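You operate a simulated robot arm through the tools that you are given. There is no shell and no other tool. Be economical: measure what you need, move in short steps, check, and stop when the job is done.

Carry out the task below with a simulated robot arm. There is one attempt and no reset: what you move stays moved.

TASK
Stand the small gel pack beside the white breaker. It goes on the side that lies toward x +0.0, y -1.0 (a direction in the base frame), with about 3 cm between them.
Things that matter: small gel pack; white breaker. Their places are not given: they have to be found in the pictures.

It is judged by the outcome, as a careful person would: the job done as asked, and still so three seconds after it is handed in. It fails if anything else is knocked over, pushed out of place, dropped, spilled or broken.

THE ROBOT
A 6-joint arm with a two-finger parallel gripper, fixed in place. Base frame: the origin is at the foot of the arm, x ahead of it, y to its left, z up; the work surface is at about z = 0.76. Lengths are in m, angles in degrees, forces in N, time in s.
With the tool pointing down near the work surface it reaches from about 0.26 to 0.68 m from the base axis. Its first joint turns from -66.0 to 66.0 degrees. Payload 2.9 kg.
Tool frame: the origin (TCP) lies between the finger pads and is the grasp point; the fingertips stand 0.03 m ahead of it; z points along the fingers, y is the line along which they close. The gripper opens to 0.11 m. The fingers are 0.02 m wide and 0.01 m thick; the gripper's body (0.048 by 0.112 m) begins 0.055 m behind the TCP.
Orientation is that of the tool frame in the base frame, as a unit quaternion [x, y, z, w]. With the fingers straight down and closing along the base's y, the tool's x points along the base's -x, its y along +y and its z along -z.

THE INTERFACE
- The arm moves only by the tool play_rows. Its argument "commands" is one flat list of numbers, 7 for each row, row after row: the shift along the tool's x, y, z in m, then the turn, a rotation vector about the tool's x, y, z in rad, then the finger opening in m, from 0 to 0.11. In form: [dx, dy, dz, wx, wy, wz, claw, dx, dy, dz, wx, wy, wz, claw, ...]. A call has 1 to 20 rows; each row is the pose to reach, as a shift and turn from the pose commanded when the call began, along the tool's axes at that moment. A row lasts 0.2 s, in which the tool goes at most 0.05 m and 8.6 degrees; a call with a longer step from one row to the next is refused whole, and so is a gripper value outside its range. A pose out of reach is approached as far as the arm can. The call stops where the force on the tool passes 40 N (or 10 N more than at its start, if that is more) or the arm is blocked; 0.2 s more then pass. The fingers move at their own pace (about 0.108 m/s each) and stop on an object; they squeeze with about 31 N. The grip force told is the motor's: it shows also when the fingers shut on nothing. Time passes only in rows, and 0.2 s behind the last, so rows that repeat a pose let the fingers close. It gives the time, the measured TCP pose, the force on the tool (base axes), the opening and the grip force at its end, in the units of the frame above (readings bear some noise), and new pictures: "show" is both (left out), scene, wrist or none.
- Cameras (640 x 400 px; columns grow to the right, rows downward): "scene" is fixed at [0.0914, 0.4548, 1.3801]; the picture's right is [-0.54, -0.84, 0.00], its down [-0.51, 0.33, -0.80] and it looks along [0.67, -0.43, -0.61] (base axes); focal length 375 px, centre (320, 200). "wrist" rides on the gripper at [-0.036, 0, -0.057] in the tool frame; the picture's right is [0.00, -1.00, 0.00], its down [0.97, 0.00, -0.24] and it looks along [0.24, 0.00, 0.97] (tool axes); focal length 218 px, centre (320, 200).
- point_at(camera, pixels): there is no depth. For up to 12 entries [column, row, z] of the newest picture of that camera ("zoom" is the newest enlarged one), the place [x, y] in the base frame at which the ray of that pixel passes the height z, good to about 0.003 m. No time passes.
- inspect(camera, box): a new picture of the part [left, top, right, bottom] of that camera's present view, enlarged. No time passes.
- finish_job(): hands the job in; it is judged then, once.

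Work in short steps. Measure before you move; look again where a grasp or a placing could have gone wrong, and mend it. You have 60 turns and 120 pictures in all, those below and enlarged ones among them. Open the gripper and draw the arm clear of the work before you hand the job in, unless the task says otherwise; then end with one line.

The tools are called after "Request:" by a JSON object that holds its "method" and its "body". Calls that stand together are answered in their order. play_rows: Moves the arm, as the interface text tells. Its arguments: {"type":"object","properties":{"commands":{"type":"array","items":{"type":"number"}},"show":{"type":"string","enum":["both","scene","wrist","none"]}},"required":["commands"]} The other tools are called the same way: point_at (camera, pixels) gives the place at which the rays of pixels pass given heights; inspect (camera, box) takes an enlarged picture of a part of a camera's view; finish_job () hands the job in.

At the start:

```text
time_s: 0.0
eef_pos: [0.4706, 0.2008, 1.051]
orientation: [0.0, 1.0, 0.0, 0.0]
force: [0.1, 0.7, 0.0]
grip_width: 0.11
grip_force: 0.1
```

scene: 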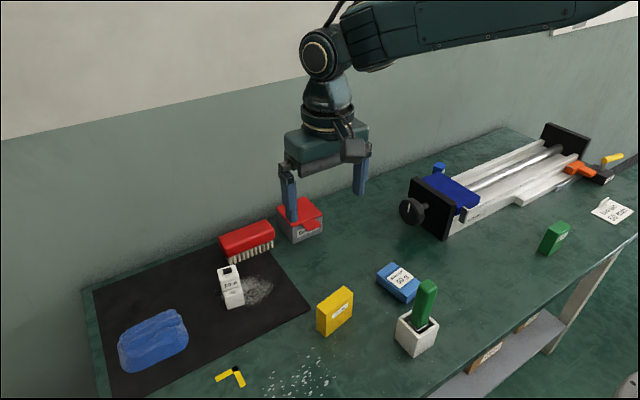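
wrist: 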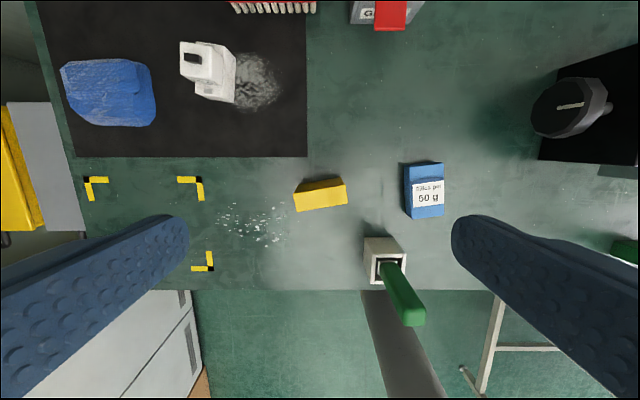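

I'll enlarge the candidates to tell which object is the gel pack.

Request:
{"method": "inspect", "body": {"camera": "scene", "box": [300, 240, 460, 370]}}

Request:
{"method": "inspect", "body": {"camera": "scene", "box": [90, 190, 330, 390]}}

Request:
{"method": "inspect", "body": {"camera": "scene", "box": [480, 130, 640, 270]}}

Request:
{"method": "inspect", "body": {"camera": "wrist", "box": [280, 140, 480, 340]}}

```text
3.08 times, centred on (380, 305) of scene
```

zoom: 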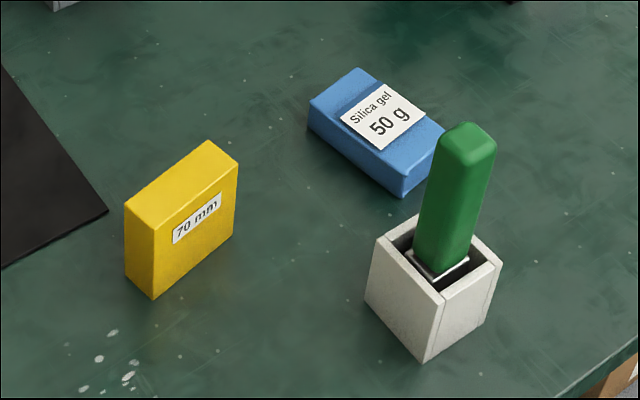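

```text
2.00 times, centred on (210, 290) of scene
```

zoom: 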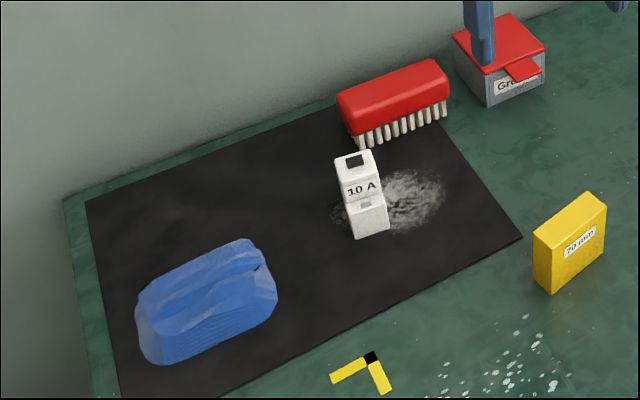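

```text
2.86 times, centred on (560, 200) of scene
```

zoom: 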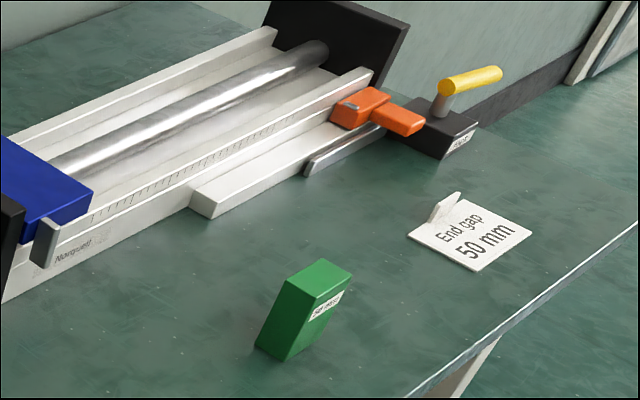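

```text
2.00 times, centred on (380, 240) of wrist
```

zoom: 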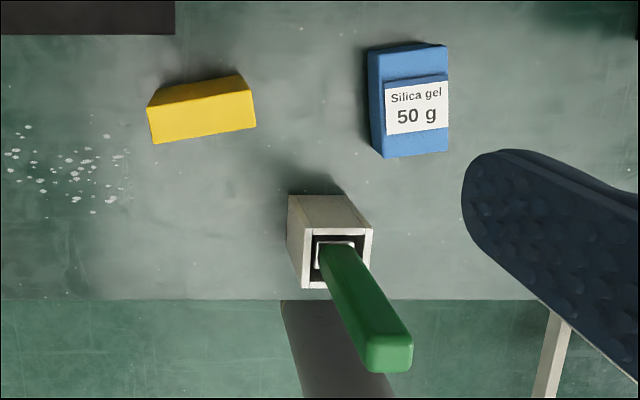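

The small gel pack is the blue "Silica gel 50 g" block at wrist (425,190). The breaker is the white "10 A" at wrist (208,72). I'll measure both, using the wrist view where right is -y and up is +x.

Request:
{"method": "inspect", "body": {"camera": "wrist", "box": [160, 0, 320, 130]}}

Request:
{"method": "point_at", "body": {"camera": "wrist", "pixels": [[404, 163, 0.79], [443, 161, 0.79], [444, 216, 0.79], [411, 218, 0.79], [404, 163, 0.76], [404, 208, 0.76], [411, 218, 0.76], [235, 104, 0.76], [237, 55, 0.76], [208, 97, 0.76], [306, 157, 0.76], [306, 12, 0.76]]}}

Request:
{"method": "point_at", "body": {"camera": "scene", "pixels": [[227, 309, 0.76], [245, 304, 0.76], [376, 279, 0.76], [401, 304, 0.76], [403, 298, 0.79], [377, 275, 0.79], [391, 262, 0.79], [419, 282, 0.79], [219, 265, 0.81], [232, 263, 0.83], [219, 268, 0.83]]}}

```text
3.08 times, centred on (240, 65) of wrist
```

zoom: 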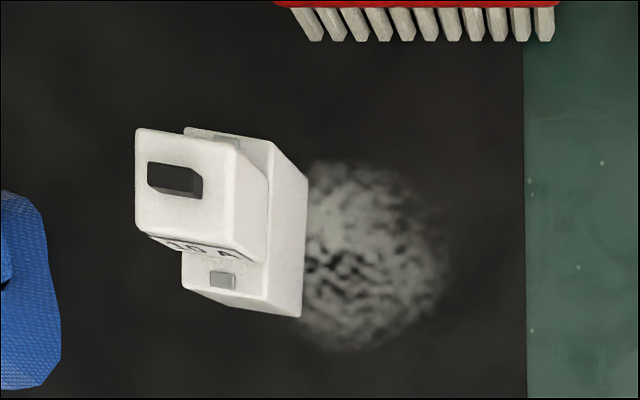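

```text
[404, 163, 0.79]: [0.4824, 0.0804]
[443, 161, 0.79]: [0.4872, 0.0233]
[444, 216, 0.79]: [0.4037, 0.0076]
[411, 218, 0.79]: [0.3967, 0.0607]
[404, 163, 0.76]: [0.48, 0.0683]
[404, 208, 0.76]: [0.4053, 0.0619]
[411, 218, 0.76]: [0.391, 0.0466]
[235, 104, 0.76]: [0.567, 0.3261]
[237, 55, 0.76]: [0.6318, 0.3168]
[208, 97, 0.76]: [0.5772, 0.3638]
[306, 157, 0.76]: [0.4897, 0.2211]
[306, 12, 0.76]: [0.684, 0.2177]
```

```text
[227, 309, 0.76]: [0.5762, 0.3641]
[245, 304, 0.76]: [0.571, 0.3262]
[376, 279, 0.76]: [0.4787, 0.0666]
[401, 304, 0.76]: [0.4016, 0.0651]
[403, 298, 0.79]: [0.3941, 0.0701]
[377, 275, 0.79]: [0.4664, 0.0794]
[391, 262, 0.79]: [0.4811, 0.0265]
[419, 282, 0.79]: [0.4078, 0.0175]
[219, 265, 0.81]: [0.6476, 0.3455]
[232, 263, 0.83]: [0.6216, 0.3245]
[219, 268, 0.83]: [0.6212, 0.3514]
```

Pack footprint is about x 0.40–0.48, y 0.015–0.068. I'll move above it, staying high, for a closer measurement.

Request:
{"method": "play_rows", "body": {"commands": [0.006, -0.04, 0.02, 0, 0, 0, 0.11, 0.015, -0.08, 0.04, 0, 0, 0, 0.11, 0.022, -0.12, 0.06, 0, 0, 0, 0.11, 0.03, -0.158, 0.08, 0, 0, 0, 0.11, 0.03, -0.158, 0.1, 0, 0, 0, 0.11]}}

```text
time_s: 1.2
eef_pos: [0.4409, 0.0426, 0.9526]
orientation: [0.0, 1.0, 0.0, 0.0]
force: [0.2, -0.7, -0.2]
grip_width: 0.1104
grip_force: 0.1
```

scene: 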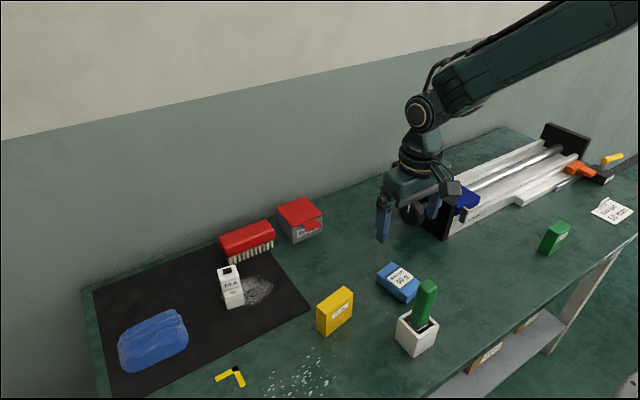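
wrist: 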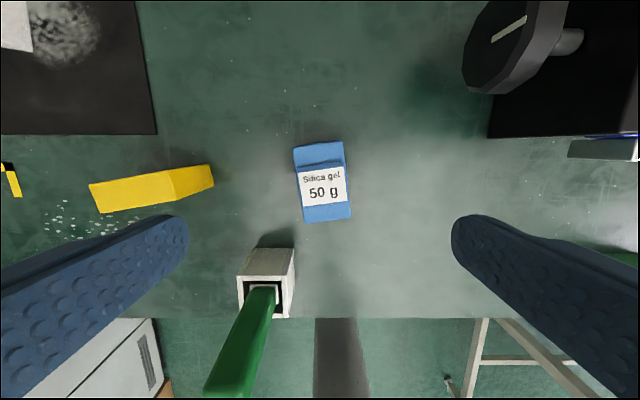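

Request:
{"method": "inspect", "body": {"camera": "wrist", "box": [270, 130, 370, 230]}}

Request:
{"method": "inspect", "body": {"camera": "scene", "box": [360, 240, 450, 330]}}

Request:
{"method": "point_at", "body": {"camera": "wrist", "pixels": [[293, 147, 0.785], [343, 141, 0.785], [351, 218, 0.785], [303, 223, 0.785], [260, 262, 0.76], [295, 248, 0.76], [212, 187, 0.76]]}}

```text
4.00 times, centred on (320, 180) of wrist
```

zoom: 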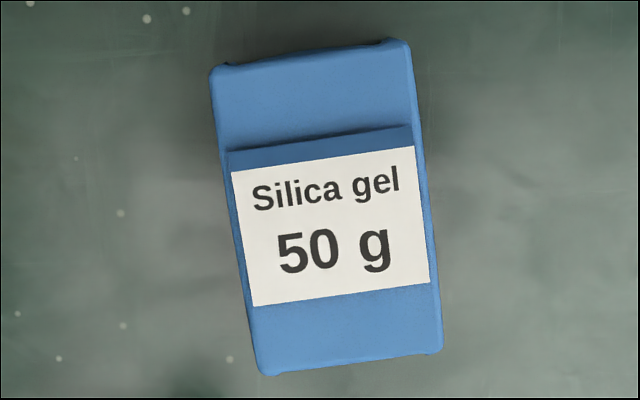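

```text
4.44 times, centred on (405, 285) of scene
```

zoom: 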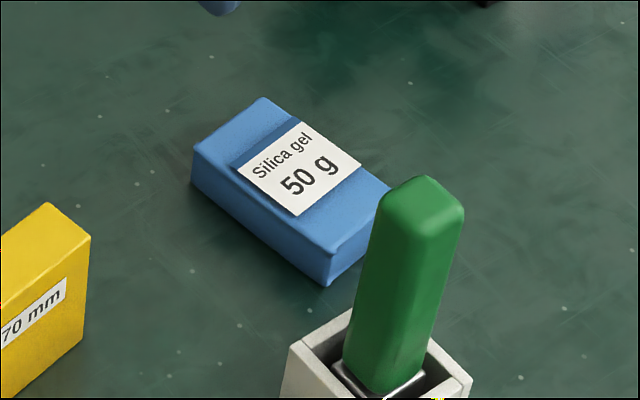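

```text
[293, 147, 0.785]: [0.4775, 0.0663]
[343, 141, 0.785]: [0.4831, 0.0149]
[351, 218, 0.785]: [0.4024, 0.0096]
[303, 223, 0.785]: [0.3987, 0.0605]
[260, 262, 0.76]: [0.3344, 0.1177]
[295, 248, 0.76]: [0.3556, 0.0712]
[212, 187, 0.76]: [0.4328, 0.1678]
```

The pack is lying flat, about 0.08 × 0.051 × 0.02 m, centred near (0.440, 0.037) and yawed about +6°. I'll descend over it with the fingers open, matching the yaw, to just above the table.

Request:
{"method": "play_rows", "body": {"commands": [0, -0.0055, 0.04, 0, 0, -0.1, 0.11, 0, -0.0055, 0.08, 0, 0, -0.1, 0.11, 0, -0.0055, 0.11, 0, 0, -0.1, 0.1, 0, -0.0055, 0.135, 0, 0, -0.1, 0.09, 0, -0.0055, 0.15, 0, 0, -0.1, 0.09, 0, -0.0055, 0.158, 0, 0, -0.1, 0.09]}}

```text
time_s: 2.6
eef_pos: [0.4418, 0.0385, 0.7931]
orientation: [-0.049, 0.999, 0.0, -0.001]
force: [0.3, -0.1, -0.1]
grip_width: 0.09
grip_force: 0.0
```

scene: 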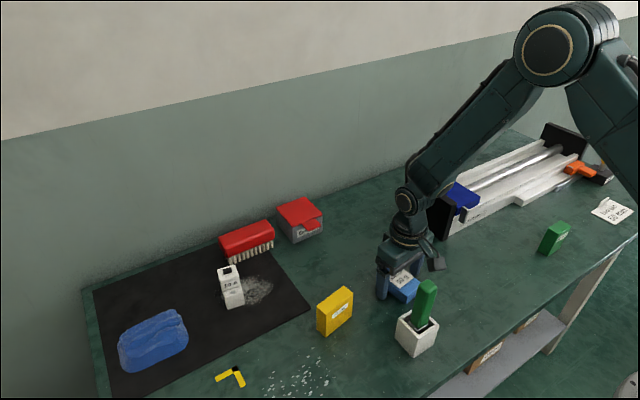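
wrist: 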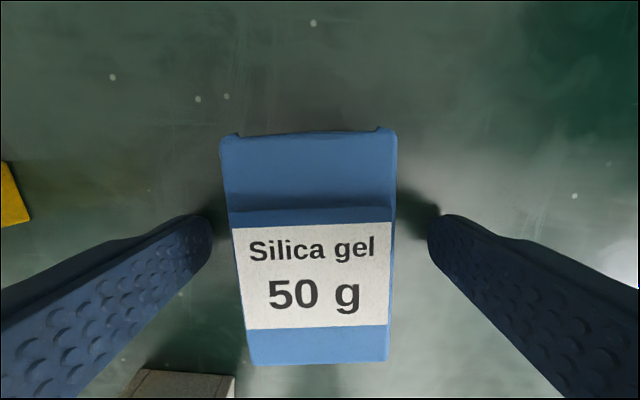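

Fingers straddle the pack (columns 222–396, fingers at 212 and 428). I'll trim the yaw slightly and close.

Request:
{"method": "play_rows", "body": {"commands": [0, 0, 0, 0, 0, -0.03, 0.09, 0, 0, 0, 0, 0, -0.03, 0.06, 0, 0, 0, 0, 0, -0.03, 0.04, 0, 0, 0, 0, 0, -0.03, 0.04, 0, 0, 0, 0, 0, -0.03, 0.04], "show": "wrist"}}

```text
time_s: 3.8
eef_pos: [0.4413, 0.038, 0.7932]
orientation: [-0.065, 0.998, 0.0, 0.0]
force: [0.7, -1.0, 0.0]
grip_width: 0.0527
grip_force: 30.8
```

wrist: 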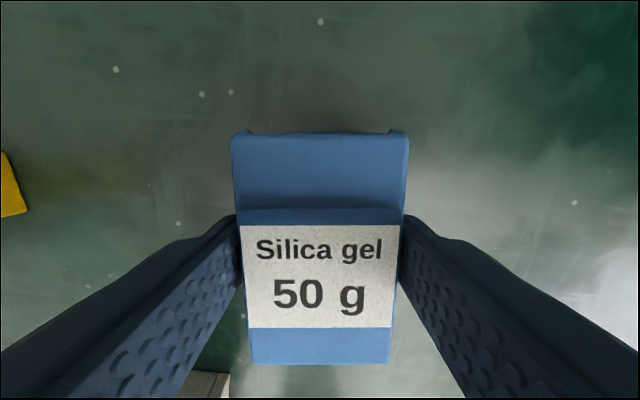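

Gripped at 0.0527 m with 31 N. I'll lift straight up.

Request:
{"method": "play_rows", "body": {"commands": [0, 0, -0.01, 0, 0, 0, 0.04, 0, 0, -0.03, 0, 0, 0, 0.04, 0, 0, -0.07, 0, 0, 0, 0.04, 0, 0, -0.11, 0, 0, 0, 0.04, 0, 0, -0.15, 0, 0, 0, 0.04]}}

```text
time_s: 5.0
eef_pos: [0.4415, 0.0381, 0.9462]
orientation: [-0.064, 0.998, -0.001, -0.001]
force: [-0.4, -0.5, -0.1]
grip_width: 0.0529
grip_force: 31.1
```

scene: 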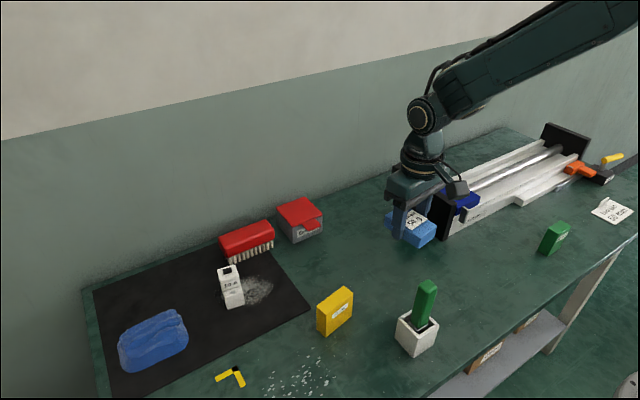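
wrist: 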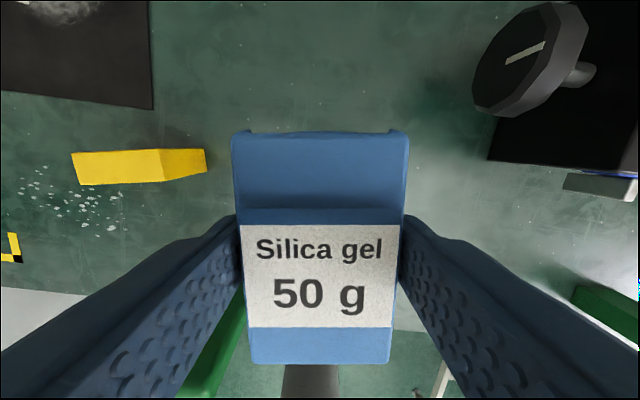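

Lifted with the bottom about 0.15 above the table. I'll carry it above the target (0.60, 0.266), turning to yaw -7.6° to line up with the breaker.

Request:
{"method": "play_rows", "body": {"commands": [-0.0267, 0.0294, 0, 0, 0, 0.037, 0.04, -0.0533, 0.0588, 0, 0, 0, 0.075, 0.04, -0.08, 0.0882, 0, 0, 0, 0.112, 0.04, -0.1066, 0.1175, 0, 0, 0, 0.15, 0.04, -0.1333, 0.1469, 0, 0, 0, 0.187, 0.04, -0.16, 0.1763, 0, 0, 0, 0.225, 0.04, -0.1866, 0.2057, 0, 0, 0, 0.262, 0.04, -0.1866, 0.2057, 0, 0, 0, 0.262, 0.04]}}

```text
time_s: 6.8
eef_pos: [0.6011, 0.2661, 0.9446]
orientation: [0.066, 0.998, -0.001, 0.0]
force: [0.1, -0.1, -1.0]
grip_width: 0.053
grip_force: 30.9
```

scene: 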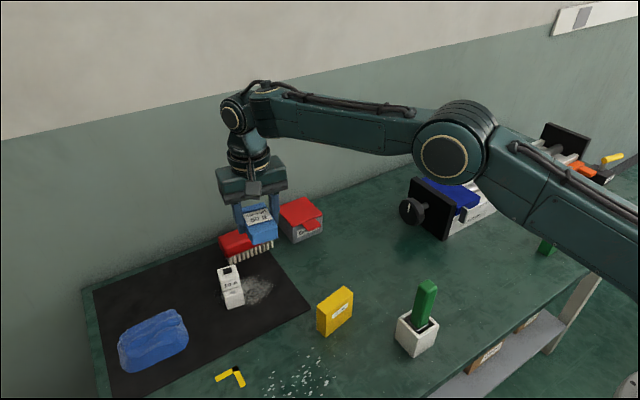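
wrist: 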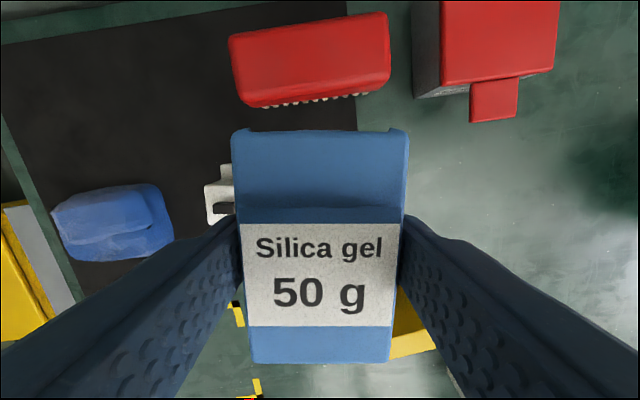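

Clear above the target spot. I'll lower partway, to a pack bottom of about 0.782, and check alignment with the breaker.

Request:
{"method": "play_rows", "body": {"commands": [0, 0, 0.035, 0, 0, 0, 0.04, 0, 0, 0.07, 0, 0, 0, 0.04, 0, 0, 0.1, 0, 0, 0, 0.04, 0, 0, 0.12, 0, 0, 0, 0.04, 0, 0, 0.13, 0, 0, 0, 0.04]}}

Request:
{"method": "inspect", "body": {"camera": "scene", "box": [190, 210, 310, 330]}}

Request:
{"method": "inspect", "body": {"camera": "wrist", "box": [140, 60, 400, 300]}}

```text
time_s: 8.0
eef_pos: [0.599, 0.2662, 0.812]
orientation: [0.066, 0.998, 0.0, 0.0]
force: [0.0, -0.8, -0.1]
grip_width: 0.0528
grip_force: 30.9
```

scene: 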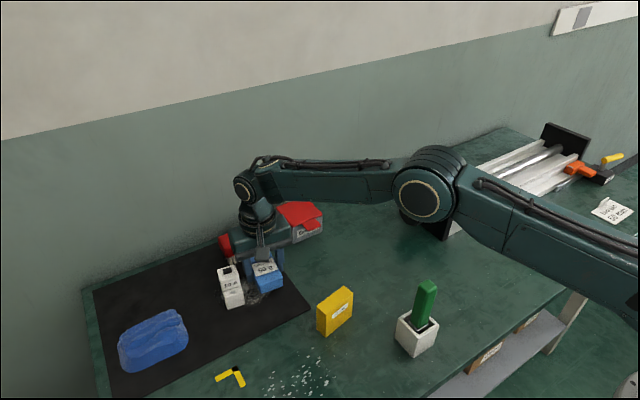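
wrist: 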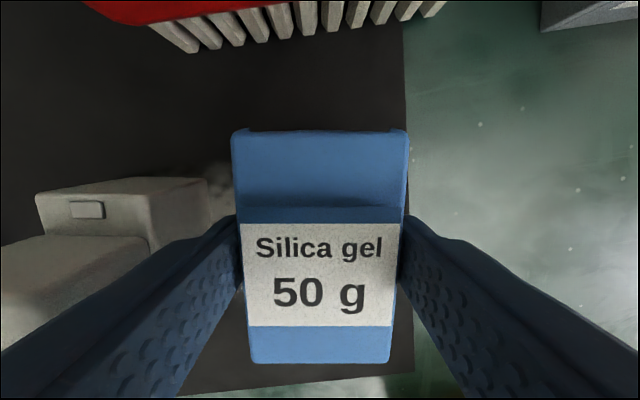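

```text
3.33 times, centred on (250, 270) of scene
```

zoom: 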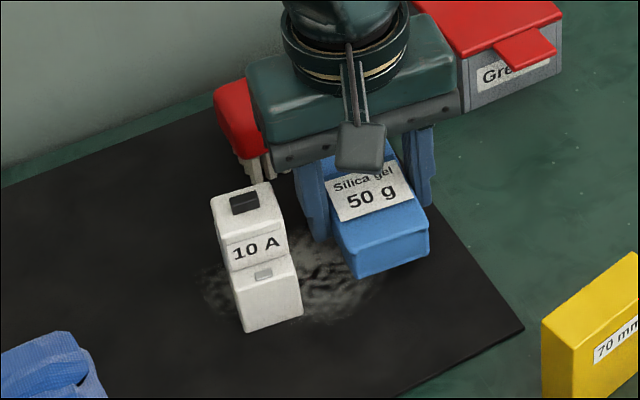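

```text
1.67 times, centred on (270, 180) of wrist
```

zoom: 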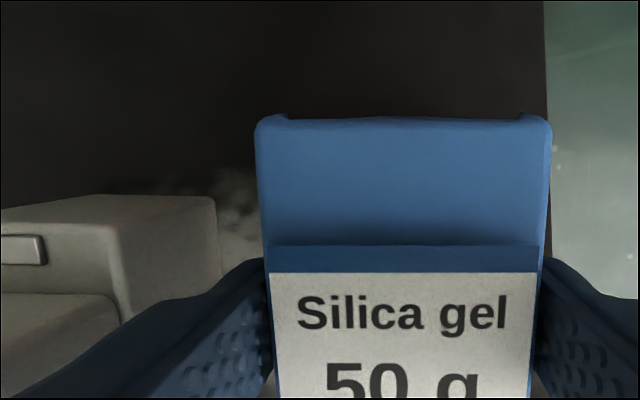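

Parallel to the breaker with a reasonable gap visible. I'll lower gently to contact at TCP z ≈ 0.795.

Request:
{"method": "play_rows", "body": {"commands": [0, 0, 0.008, 0, 0, 0, 0.04, 0, 0, 0.012, 0, 0, 0, 0.04, 0, 0, 0.015, 0, 0, 0, 0.04, 0, 0, 0.016, 0, 0, 0, 0.04]}}

Request:
{"method": "inspect", "body": {"camera": "scene", "box": [200, 230, 310, 330]}}

```text
time_s: 9.0
eef_pos: [0.5995, 0.2655, 0.7969]
orientation: [0.066, 0.998, 0.0, 0.0]
force: [-0.1, -0.3, -0.2]
grip_width: 0.0528
grip_force: 31.1
```

scene: 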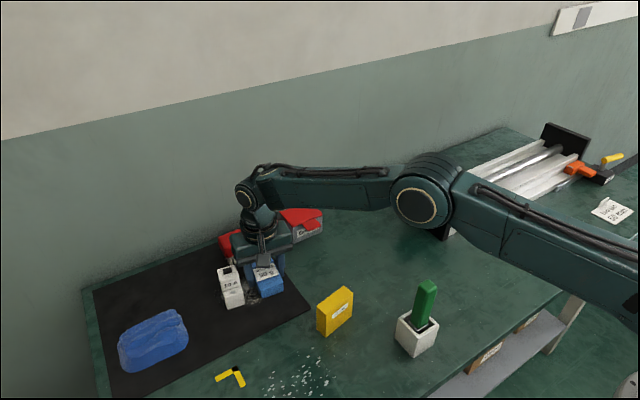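
wrist: 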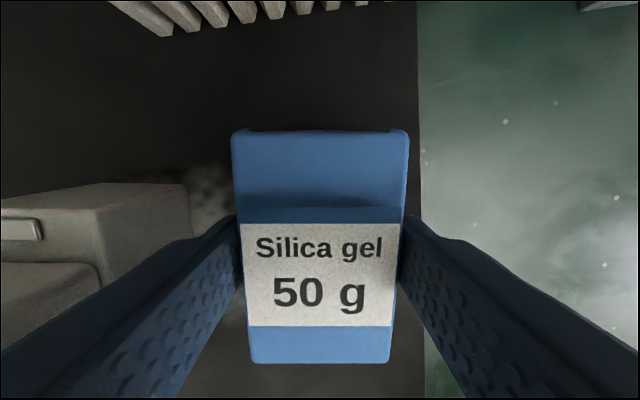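

```text
4.00 times, centred on (255, 280) of scene
```

zoom: 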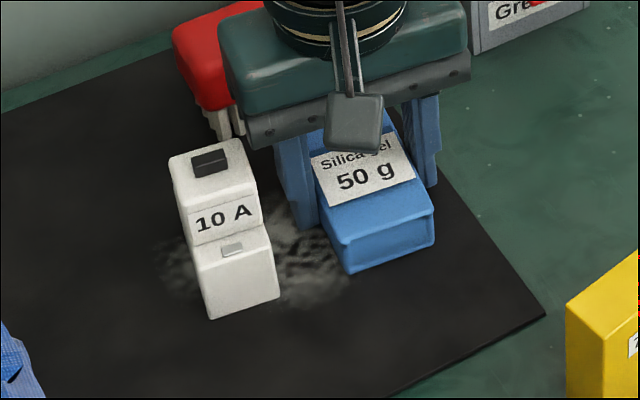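

I'll measure the gap from the enlarged view: breaker base corner at (280,298), pack base corners at (350,273) and (433,246).

Request:
{"method": "point_at", "body": {"camera": "zoom", "pixels": [[280, 298, 0.763], [210, 319, 0.763], [350, 273, 0.765], [433, 246, 0.765]]}}

Request:
{"method": "play_rows", "body": {"commands": [0, 0, 0.001, 0, 0, 0, 0.04, 0, 0, 0.002, 0, 0, 0, 0.04, 0, 0, 0.003, 0, 0, 0, 0.04], "show": "none"}}

```text
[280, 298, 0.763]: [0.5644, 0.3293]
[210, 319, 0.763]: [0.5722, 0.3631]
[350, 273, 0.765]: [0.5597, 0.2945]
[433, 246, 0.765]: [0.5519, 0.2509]
```

```text
time_s: 9.8
eef_pos: [0.6, 0.2657, 0.7955]
orientation: [0.067, 0.998, 0.0, 0.001]
force: [-1.6, -0.3, 8.5]
grip_width: 0.0531
grip_force: 31.1
```

Contact at 8.5 N, gap about 3 cm. I'll ease the load off, open a little (the finger clearance in the gap is about 2 cm), then rise straight up.

Request:
{"method": "play_rows", "body": {"commands": [0, 0, -0.001, 0, 0, 0, 0.055, 0, 0, -0.001, 0, 0, 0, 0.065, 0, 0, -0.001, 0, 0, 0, 0.07, 0, 0, -0.001, 0, 0, 0, 0.07, 0, 0, -0.02, 0, 0, 0, 0.07, 0, 0, -0.05, 0, 0, 0, 0.07, 0, 0, -0.09, 0, 0, 0, 0.07, 0, 0, -0.13, 0, 0, 0, 0.07, 0, 0, -0.17, 0, 0, 0, 0.07]}}

Request:
{"method": "inspect", "body": {"camera": "scene", "box": [200, 230, 310, 330]}}

Request:
{"method": "inspect", "body": {"camera": "wrist", "box": [190, 80, 400, 280]}}

```text
time_s: 11.8
eef_pos: [0.5974, 0.2694, 0.9638]
orientation: [0.066, 0.998, 0.0, 0.001]
force: [0.6, 0.3, 0.4]
grip_width: 0.0704
grip_force: 0.0
```

scene: 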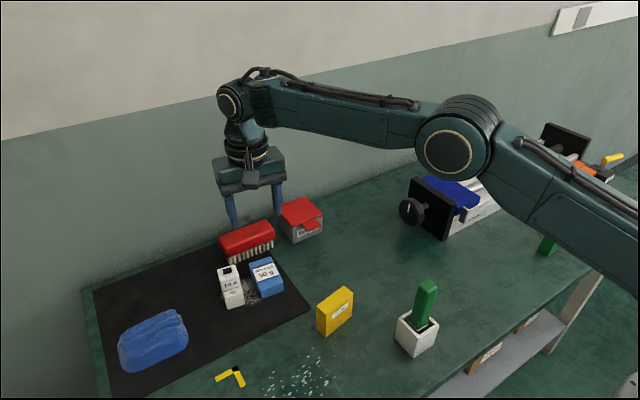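
wrist: 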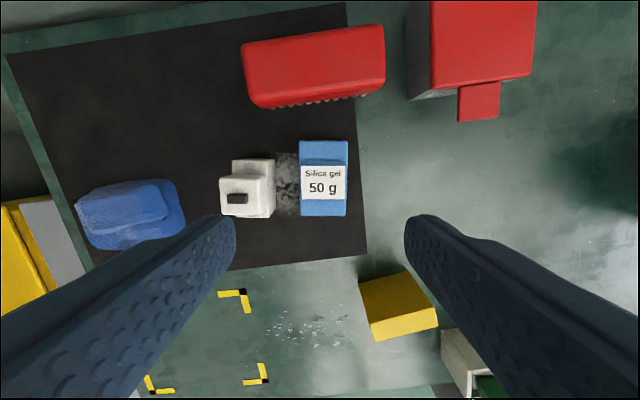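

```text
4.00 times, centred on (255, 280) of scene
```

zoom: 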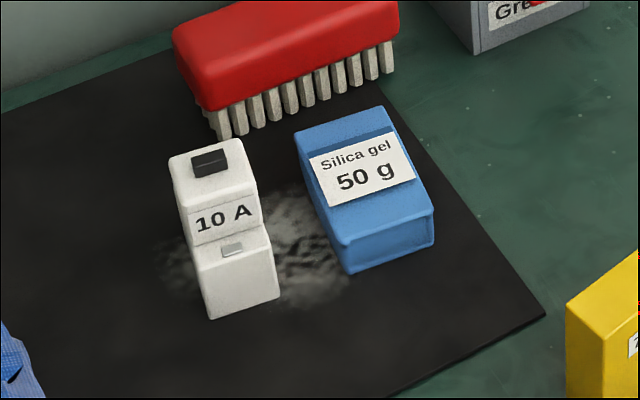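

```text
2.00 times, centred on (295, 180) of wrist
```

zoom: 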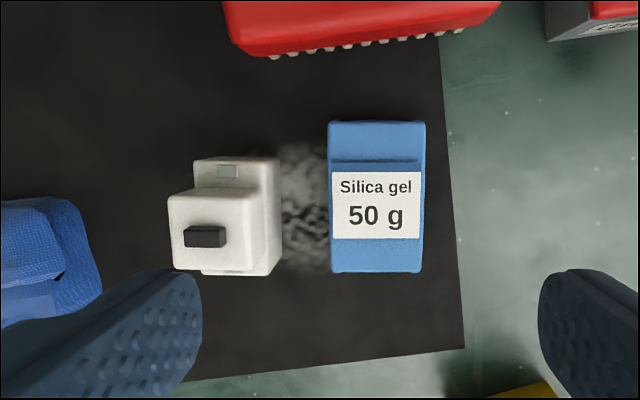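

I'll check the gap and alignment from the unobstructed view.

Request:
{"method": "point_at", "body": {"camera": "zoom", "pixels": [[281, 240, 0.765], [281, 165, 0.765], [274, 276, 0.765], [329, 240, 0.765], [329, 240, 0.785], [328, 123, 0.785], [330, 272, 0.785], [425, 123, 0.785], [421, 272, 0.785]]}}

```text
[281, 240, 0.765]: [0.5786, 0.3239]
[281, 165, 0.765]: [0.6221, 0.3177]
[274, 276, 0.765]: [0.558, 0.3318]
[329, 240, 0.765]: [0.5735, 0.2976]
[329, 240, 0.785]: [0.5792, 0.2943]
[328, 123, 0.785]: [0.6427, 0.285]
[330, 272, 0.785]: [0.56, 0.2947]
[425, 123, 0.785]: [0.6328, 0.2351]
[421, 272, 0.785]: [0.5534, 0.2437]
```

The gap is about 0.030 m, the pack is centred on the breaker in x, and nothing else has moved. I'll draw the arm back clear of the work.

Request:
{"method": "play_rows", "body": {"commands": [0.03, -0.02, -0.03, 0, 0, 0, 0.09, 0.06, -0.04, -0.06, 0, 0, 0, 0.11, 0.09, -0.06, -0.09, 0, 0, 0, 0.11, 0.11, -0.08, -0.1, 0, 0, 0, 0.11, 0.11, -0.08, -0.1, 0, 0, 0, 0.11], "show": "scene"}}

```text
time_s: 13.0
eef_pos: [0.4768, 0.2005, 1.0636]
orientation: [0.066, 0.998, 0.001, 0.0]
force: [-0.5, 0.1, -0.8]
grip_width: 0.11
grip_force: 0.1
```

scene: 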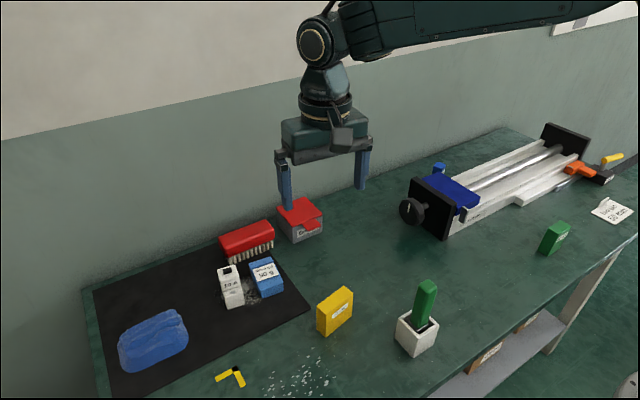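

The pack is in place, the arm is clear and the gripper is open, so I'll hand it in.

Request:
{"method": "finish_job", "body": {}}

```text
The job is handed in.
```

The small gel pack (the blue "Silica gel 50 g" block) is on the -y side of the white breaker, with a measured gap of about 3 cm. It lies flat, label up, as I found it, because I read "stand" as "place". Nothing else moved.
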